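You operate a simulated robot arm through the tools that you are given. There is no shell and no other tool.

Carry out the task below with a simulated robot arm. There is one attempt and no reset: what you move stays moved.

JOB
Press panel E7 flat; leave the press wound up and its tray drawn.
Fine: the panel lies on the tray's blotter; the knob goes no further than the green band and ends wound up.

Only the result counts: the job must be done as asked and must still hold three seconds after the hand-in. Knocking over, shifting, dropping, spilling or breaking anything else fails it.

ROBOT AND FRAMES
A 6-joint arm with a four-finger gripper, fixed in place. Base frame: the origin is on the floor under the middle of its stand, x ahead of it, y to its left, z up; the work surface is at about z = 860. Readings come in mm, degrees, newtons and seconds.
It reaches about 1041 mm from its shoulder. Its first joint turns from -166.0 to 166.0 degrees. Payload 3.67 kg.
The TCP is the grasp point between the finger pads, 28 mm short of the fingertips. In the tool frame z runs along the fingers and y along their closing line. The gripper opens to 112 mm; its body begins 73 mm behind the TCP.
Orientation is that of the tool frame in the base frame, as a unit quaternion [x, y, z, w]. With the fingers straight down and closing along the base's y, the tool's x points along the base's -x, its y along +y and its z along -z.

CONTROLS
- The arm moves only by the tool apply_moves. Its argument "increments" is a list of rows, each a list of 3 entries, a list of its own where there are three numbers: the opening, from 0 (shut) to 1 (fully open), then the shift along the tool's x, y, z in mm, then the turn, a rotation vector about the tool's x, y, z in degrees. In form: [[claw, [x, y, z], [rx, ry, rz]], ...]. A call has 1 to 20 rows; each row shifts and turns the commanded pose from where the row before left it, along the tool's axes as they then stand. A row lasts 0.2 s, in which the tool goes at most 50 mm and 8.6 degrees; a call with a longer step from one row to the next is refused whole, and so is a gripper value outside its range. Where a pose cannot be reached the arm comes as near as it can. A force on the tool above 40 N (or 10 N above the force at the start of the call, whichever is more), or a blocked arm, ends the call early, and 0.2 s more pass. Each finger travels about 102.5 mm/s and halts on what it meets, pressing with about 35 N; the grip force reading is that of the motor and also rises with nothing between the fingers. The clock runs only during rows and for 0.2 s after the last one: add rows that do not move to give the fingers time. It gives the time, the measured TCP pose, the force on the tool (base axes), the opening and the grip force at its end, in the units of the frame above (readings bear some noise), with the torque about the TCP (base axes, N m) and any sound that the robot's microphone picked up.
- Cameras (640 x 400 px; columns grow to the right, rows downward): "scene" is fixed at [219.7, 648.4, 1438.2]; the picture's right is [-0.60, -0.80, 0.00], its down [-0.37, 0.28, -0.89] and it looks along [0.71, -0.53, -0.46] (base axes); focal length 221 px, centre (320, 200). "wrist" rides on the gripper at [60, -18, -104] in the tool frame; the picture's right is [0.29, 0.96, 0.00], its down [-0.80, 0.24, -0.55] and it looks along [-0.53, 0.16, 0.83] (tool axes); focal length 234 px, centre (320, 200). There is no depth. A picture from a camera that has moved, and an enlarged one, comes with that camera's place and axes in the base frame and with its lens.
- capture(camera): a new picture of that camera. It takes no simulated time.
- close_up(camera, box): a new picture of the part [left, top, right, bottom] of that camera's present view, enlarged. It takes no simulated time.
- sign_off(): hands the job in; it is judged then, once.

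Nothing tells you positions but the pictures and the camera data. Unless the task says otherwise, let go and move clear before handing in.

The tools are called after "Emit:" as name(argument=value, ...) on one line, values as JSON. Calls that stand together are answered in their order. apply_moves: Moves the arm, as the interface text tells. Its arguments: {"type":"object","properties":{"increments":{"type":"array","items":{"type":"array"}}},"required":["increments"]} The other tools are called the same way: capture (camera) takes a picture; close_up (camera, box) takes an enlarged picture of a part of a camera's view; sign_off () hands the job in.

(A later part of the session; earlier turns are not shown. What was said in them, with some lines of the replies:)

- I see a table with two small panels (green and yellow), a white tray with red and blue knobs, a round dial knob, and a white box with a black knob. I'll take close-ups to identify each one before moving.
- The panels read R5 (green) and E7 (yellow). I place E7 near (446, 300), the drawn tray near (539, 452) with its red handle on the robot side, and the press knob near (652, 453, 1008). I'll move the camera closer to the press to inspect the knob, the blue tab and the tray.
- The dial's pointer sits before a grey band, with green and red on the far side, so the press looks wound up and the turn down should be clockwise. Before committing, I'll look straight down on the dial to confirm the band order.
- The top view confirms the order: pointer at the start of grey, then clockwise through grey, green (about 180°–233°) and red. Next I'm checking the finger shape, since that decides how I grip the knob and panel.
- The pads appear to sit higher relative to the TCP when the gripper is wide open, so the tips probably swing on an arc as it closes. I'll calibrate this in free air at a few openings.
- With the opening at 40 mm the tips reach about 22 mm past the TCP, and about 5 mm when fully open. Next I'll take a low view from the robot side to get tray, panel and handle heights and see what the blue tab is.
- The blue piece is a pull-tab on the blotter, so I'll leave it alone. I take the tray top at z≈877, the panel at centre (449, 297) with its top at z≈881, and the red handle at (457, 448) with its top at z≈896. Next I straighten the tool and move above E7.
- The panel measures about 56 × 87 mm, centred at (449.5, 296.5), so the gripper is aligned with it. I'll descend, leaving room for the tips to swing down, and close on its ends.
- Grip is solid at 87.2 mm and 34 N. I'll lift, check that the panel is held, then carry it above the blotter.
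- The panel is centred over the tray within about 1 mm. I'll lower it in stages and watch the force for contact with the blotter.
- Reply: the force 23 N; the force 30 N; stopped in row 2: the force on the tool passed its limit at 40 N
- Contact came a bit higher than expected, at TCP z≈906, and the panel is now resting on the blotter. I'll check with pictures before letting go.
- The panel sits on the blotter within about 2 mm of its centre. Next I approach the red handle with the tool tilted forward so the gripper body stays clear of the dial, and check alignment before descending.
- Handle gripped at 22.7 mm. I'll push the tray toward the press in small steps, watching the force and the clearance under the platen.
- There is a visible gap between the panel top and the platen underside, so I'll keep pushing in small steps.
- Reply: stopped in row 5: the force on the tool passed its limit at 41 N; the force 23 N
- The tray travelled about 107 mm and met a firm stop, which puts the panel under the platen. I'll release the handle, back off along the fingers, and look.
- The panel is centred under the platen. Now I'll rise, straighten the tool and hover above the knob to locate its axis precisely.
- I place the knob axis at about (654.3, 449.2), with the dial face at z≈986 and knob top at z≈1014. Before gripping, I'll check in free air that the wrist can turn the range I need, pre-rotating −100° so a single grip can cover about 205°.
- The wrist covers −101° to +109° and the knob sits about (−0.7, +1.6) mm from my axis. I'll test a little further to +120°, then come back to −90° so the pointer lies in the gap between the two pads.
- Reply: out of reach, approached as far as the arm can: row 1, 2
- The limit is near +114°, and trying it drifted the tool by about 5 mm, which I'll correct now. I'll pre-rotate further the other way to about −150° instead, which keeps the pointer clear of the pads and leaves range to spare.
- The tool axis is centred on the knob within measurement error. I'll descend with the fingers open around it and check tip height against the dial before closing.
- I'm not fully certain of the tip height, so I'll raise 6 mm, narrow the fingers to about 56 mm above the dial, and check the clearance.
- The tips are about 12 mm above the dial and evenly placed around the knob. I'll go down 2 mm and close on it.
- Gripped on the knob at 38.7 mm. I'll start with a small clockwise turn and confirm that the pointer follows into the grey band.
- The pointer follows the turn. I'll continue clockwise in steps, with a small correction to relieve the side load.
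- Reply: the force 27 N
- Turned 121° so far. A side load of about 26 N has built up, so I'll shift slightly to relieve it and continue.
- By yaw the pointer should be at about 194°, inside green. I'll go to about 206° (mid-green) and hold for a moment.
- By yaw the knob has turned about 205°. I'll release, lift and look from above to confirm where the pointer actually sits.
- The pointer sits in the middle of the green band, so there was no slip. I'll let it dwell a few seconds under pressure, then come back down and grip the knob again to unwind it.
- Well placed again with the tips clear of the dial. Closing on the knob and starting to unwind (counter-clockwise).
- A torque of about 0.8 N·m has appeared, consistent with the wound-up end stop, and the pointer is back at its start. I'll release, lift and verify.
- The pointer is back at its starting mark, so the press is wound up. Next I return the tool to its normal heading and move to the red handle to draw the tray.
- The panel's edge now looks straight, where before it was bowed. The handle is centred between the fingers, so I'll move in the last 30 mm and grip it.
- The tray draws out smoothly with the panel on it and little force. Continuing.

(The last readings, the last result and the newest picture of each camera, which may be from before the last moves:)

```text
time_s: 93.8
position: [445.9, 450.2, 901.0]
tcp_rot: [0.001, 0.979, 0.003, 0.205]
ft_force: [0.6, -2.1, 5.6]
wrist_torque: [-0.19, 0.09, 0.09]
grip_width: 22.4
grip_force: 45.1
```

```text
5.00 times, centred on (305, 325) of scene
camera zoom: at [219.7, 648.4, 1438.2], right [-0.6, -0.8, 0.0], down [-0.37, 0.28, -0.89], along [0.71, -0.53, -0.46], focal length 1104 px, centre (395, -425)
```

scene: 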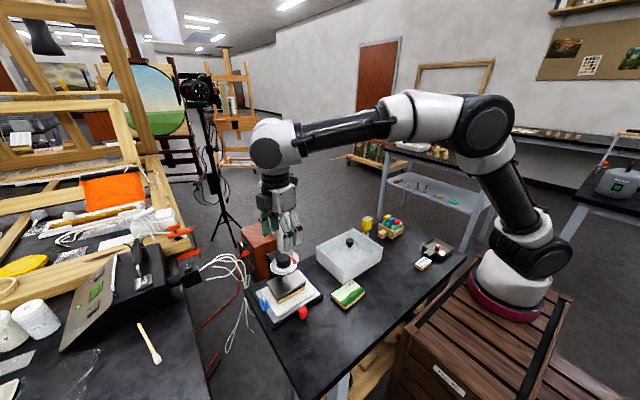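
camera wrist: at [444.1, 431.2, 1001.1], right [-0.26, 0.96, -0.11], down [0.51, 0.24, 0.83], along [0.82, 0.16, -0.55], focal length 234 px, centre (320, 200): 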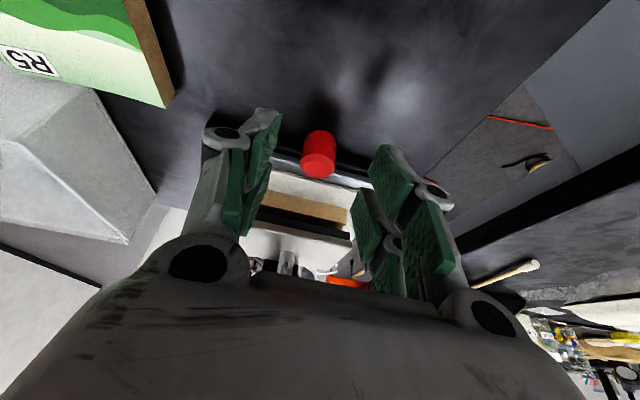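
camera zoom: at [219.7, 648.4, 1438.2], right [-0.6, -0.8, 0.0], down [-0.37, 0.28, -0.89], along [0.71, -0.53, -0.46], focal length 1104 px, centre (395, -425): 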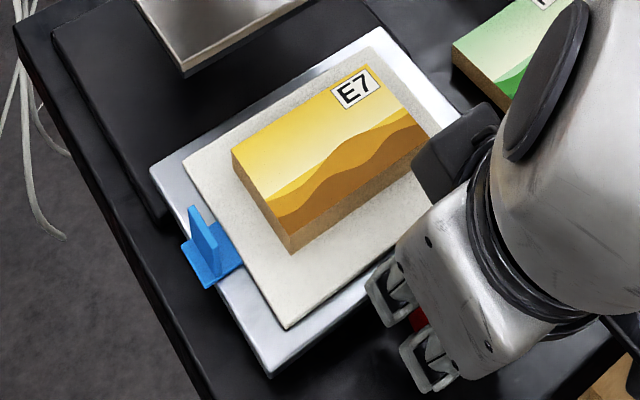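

The tray matches its original drawn position within a couple of millimetres. I'll release the handle, retreat upward and inspect everything.

Emit:
apply_moves(increments=[[0.2, [0, 0, 0], [0, 0, 0]], [0.4, [0, 0, 0], [0, 0, 0]], [0.5, [0, 0, 0], [0, 0, 0]], [0.5, [0, 0, -10], [0, 0, 0]], [0.5, [0, 0, -25], [0, 0, 0]], [0.5, [0, 0, -35], [0, 0, 0]], [0.5, [0, 0, -35], [0, 0, 0]], [0.8, [0, 0, 0], [0, 8, 0]], [0.8, [0, 0, 0], [0, 8, 0]], [0.8, [0, 0, 0], [0, 7.6, 0]], [0.8, [0, 0, -40], [0, 0, 0]], [0.8, [0, 0, -40], [0, 0, 0]], [0.8, [0, 0, 0], [0, 0, 0]]])

Emit:
capture(camera="wrist")

Emit:
capture(camera="scene")

Emit:
close_up(camera="scene", box=[265, 285, 345, 365])

Emit:
close_up(camera="scene", box=[270, 245, 310, 285])

```text
time_s: 96.7
position: [405.3, 449.6, 1078.8]
tcp_rot: [0.001, 1.0, 0.001, 0.001]
ft_force: [-0.6, 0.7, 0.3]
wrist_torque: [-0.02, 0.0, 0.0]
grip_width: 89.7
grip_force: 0.1
```

```text
taken
camera wrist: at [344.2, 429.8, 1182.6], right [-0.29, 0.96, 0.0], down [0.8, 0.24, 0.56], along [0.53, 0.16, -0.83], focal length 234 px, centre (320, 200)
```

wrist: 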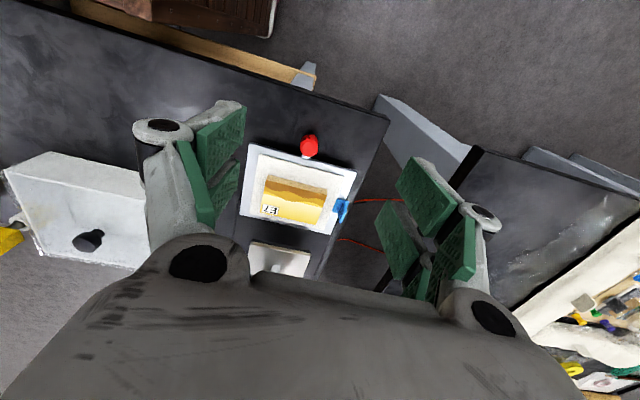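

```text
taken
```

scene: 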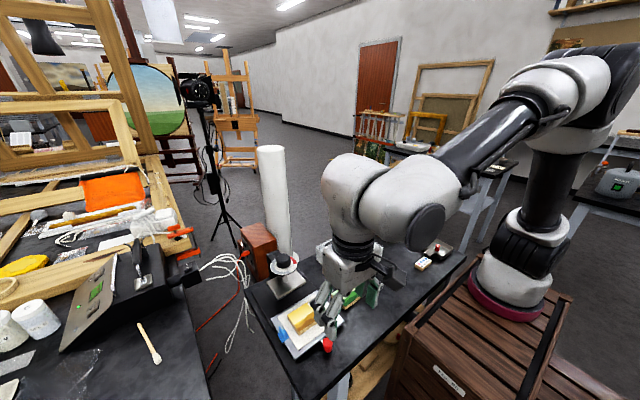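

```text
5.00 times, centred on (305, 325) of scene
camera zoom: at [219.7, 648.4, 1438.2], right [-0.6, -0.8, 0.0], down [-0.37, 0.28, -0.89], along [0.71, -0.53, -0.46], focal length 1104 px, centre (395, -425)
```

zoom: 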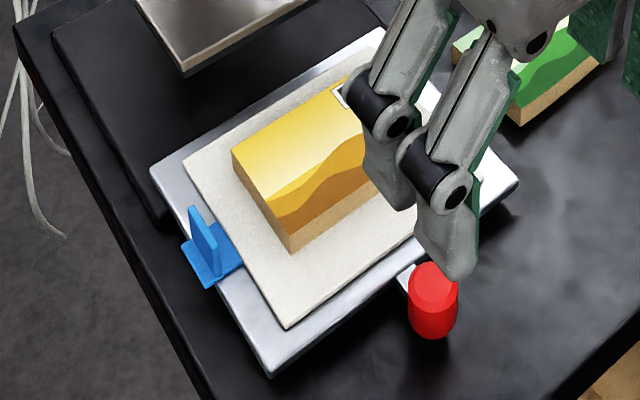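

```text
10.00 times, centred on (290, 265) of scene
camera zoom: at [219.7, 648.4, 1438.2], right [-0.6, -0.8, 0.0], down [-0.37, 0.28, -0.89], along [0.71, -0.53, -0.46], focal length 2208 px, centre (620, -450)
```

zoom: 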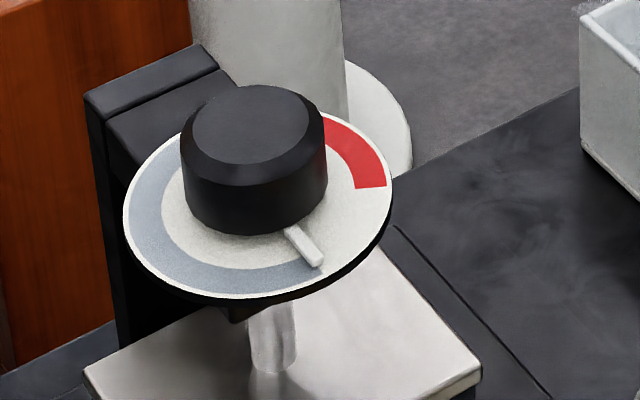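

The tray is drawn with E7 on the blotter and the pointer at its start mark. I'll take one low view to confirm that the panel is flat before handing in.

Emit:
apply_moves(increments=[[1, [0, 0, 0], [0, -8, 0]], [1, [0, 0, 0], [0, -8, 0]], [1, [0, 0, 0], [0, -8, 0]], [1, [0, 0, 0], [0, -8, 0]], [1, [18, 0, 28], [0, 0, 0]], [1, [18, 0, 28], [0, 0, 0]], [1, [0, 0, 0], [0, 0, 0]]])

Emit:
capture(camera="wrist")

Emit:
close_up(camera="wrist", box=[230, 60, 390, 190])

Emit:
close_up(camera="scene", box=[265, 285, 345, 365])

```text
time_s: 98.2
position: [401.8, 447.0, 1008.8]
tcp_rot: [0.001, 0.961, 0.002, 0.277]
ft_force: [0.0, -0.2, 0.3]
wrist_torque: [-0.01, -0.01, 0.01]
grip_width: 111.9
grip_force: 0.0
```

```text
taken
camera wrist: at [294.8, 429.4, 1065.6], right [-0.24, 0.96, -0.15], down [0.38, 0.24, 0.89], along [0.89, 0.16, -0.42], focal length 234 px, centre (320, 200)
```

wrist: 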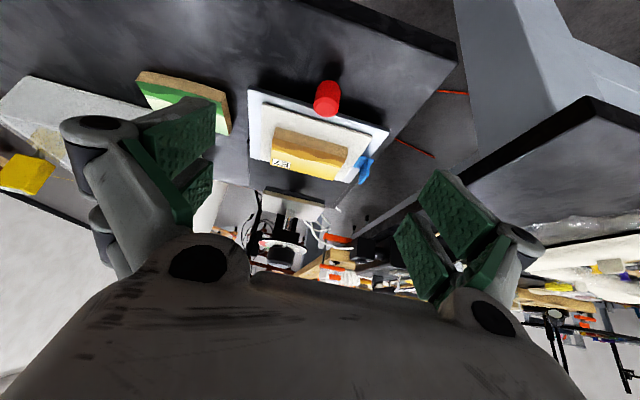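

```text
3.08 times, centred on (310, 125) of wrist
camera zoom: at [294.8, 429.4, 1065.6], right [-0.24, 0.96, -0.15], down [0.38, 0.24, 0.89], along [0.89, 0.16, -0.42], focal length 720 px, centre (351, 431)
```

zoom: 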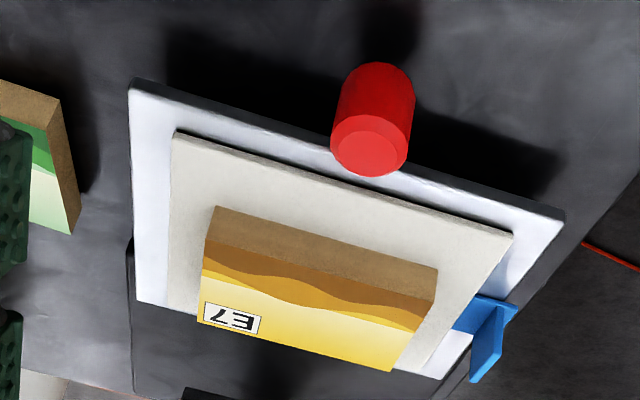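

```text
5.00 times, centred on (305, 325) of scene
camera zoom: at [219.7, 648.4, 1438.2], right [-0.6, -0.8, 0.0], down [-0.37, 0.28, -0.89], along [0.71, -0.53, -0.46], focal length 1104 px, centre (395, -425)
```

zoom: 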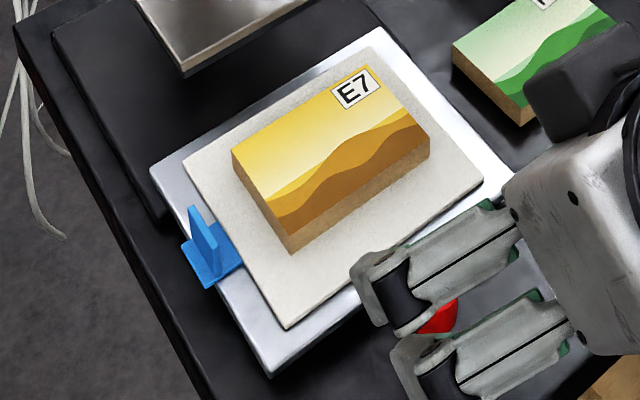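

E7's edges are now straight, while R5 still shows its bow. The tray is drawn, the knob is wound up and nothing else has moved. I'll withdraw the arm clear and then hand in.

Emit:
apply_moves(increments=[[1, [0, 0, -40], [0, 0, 0]], [1, [0, 0, -40], [0, 0, 0]], [1, [0, 0, 0], [0, 8, 0]], [1, [0, 0, 0], [0, 8, 0]], [1, [0, 0, 0], [0, 8, 0]], [1, [0, 0, 0], [0, 8, 0]], [1, [0, -30, -35], [0, 0, 0]], [1, [0, -30, -35], [0, 0, 0]], [1, [0, -30, -35], [0, 0, 0]], [1, [0, 0, 0], [0, 0, 0]]])

Emit:
capture(camera="scene")

Emit:
close_up(camera="scene", box=[240, 220, 400, 370])

```text
time_s: 100.5
position: [361.9, 357.7, 1184.2]
tcp_rot: [0.001, 1.0, 0.001, 0.001]
ft_force: [-0.7, -0.1, -0.6]
wrist_torque: [-0.01, 0.01, -0.01]
grip_width: 112.0
grip_force: 0.0
```

```text
taken
```

scene: 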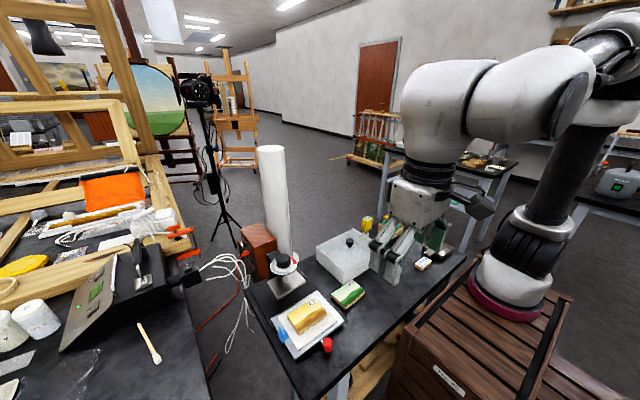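

```text
2.67 times, centred on (320, 295) of scene
camera zoom: at [219.7, 648.4, 1438.2], right [-0.6, -0.8, 0.0], down [-0.37, 0.28, -0.89], along [0.71, -0.53, -0.46], focal length 589 px, centre (320, -53)
```

zoom: 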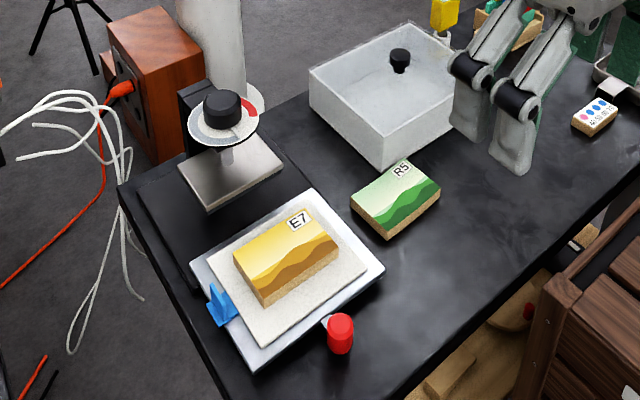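

Emit:
close_up(camera="scene", box=[290, 290, 335, 340])

Emit:
close_up(camera="scene", box=[325, 275, 365, 315])

```text
8.00 times, centred on (312, 315) of scene
camera zoom: at [219.7, 648.4, 1438.2], right [-0.6, -0.8, 0.0], down [-0.37, 0.28, -0.89], along [0.71, -0.53, -0.46], focal length 1767 px, centre (380, -720)
```

zoom: 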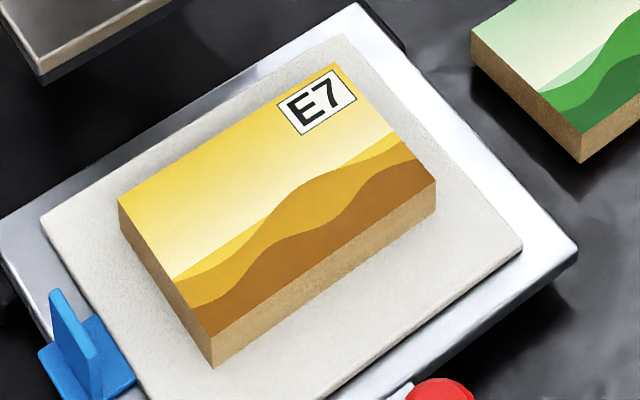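

```text
10.00 times, centred on (345, 295) of scene
camera zoom: at [219.7, 648.4, 1438.2], right [-0.6, -0.8, 0.0], down [-0.37, 0.28, -0.89], along [0.71, -0.53, -0.46], focal length 2208 px, centre (70, -750)
```

zoom: 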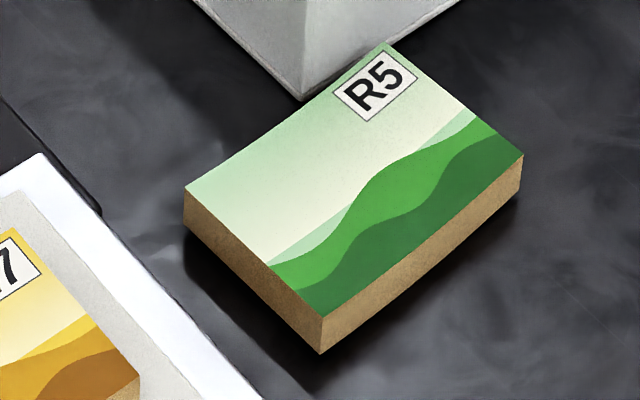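

E7 now lies flat with straight edges on the blotter, while R5 still shows its curve and hasn't been moved. The tray is drawn, the knob is wound up and the arm is clear, so I'm handing in.

Emit:
sign_off()

```text
The job is handed in.
```

Panel E7 has been pressed and now lies flat on the tray's blotter; its edges were slightly bowed before and look straight now. I've handed the job in, but I haven't been told the verdict.

- **Pressing:** I turned the knob clockwise about 205°, to the middle of the green band and no further. I left it there for about 7 seconds before unwinding.
- **Press:** the knob is back at its starting mark, against what felt like its end stop.
- **Tray:** it is drawn out to within about 3 mm of where it started. I felt no stop when drawing it out, so I judged that from the pictures.
- **Other items:** in the final pictures nothing else has moved, and the arm is clear of the table. Panel R5 and the blotter's blue tab were not touched.

While I was setting the panel down, the push against the blotter briefly passed the 40 N limit and stopped that move. I saw no damage or shift from it.
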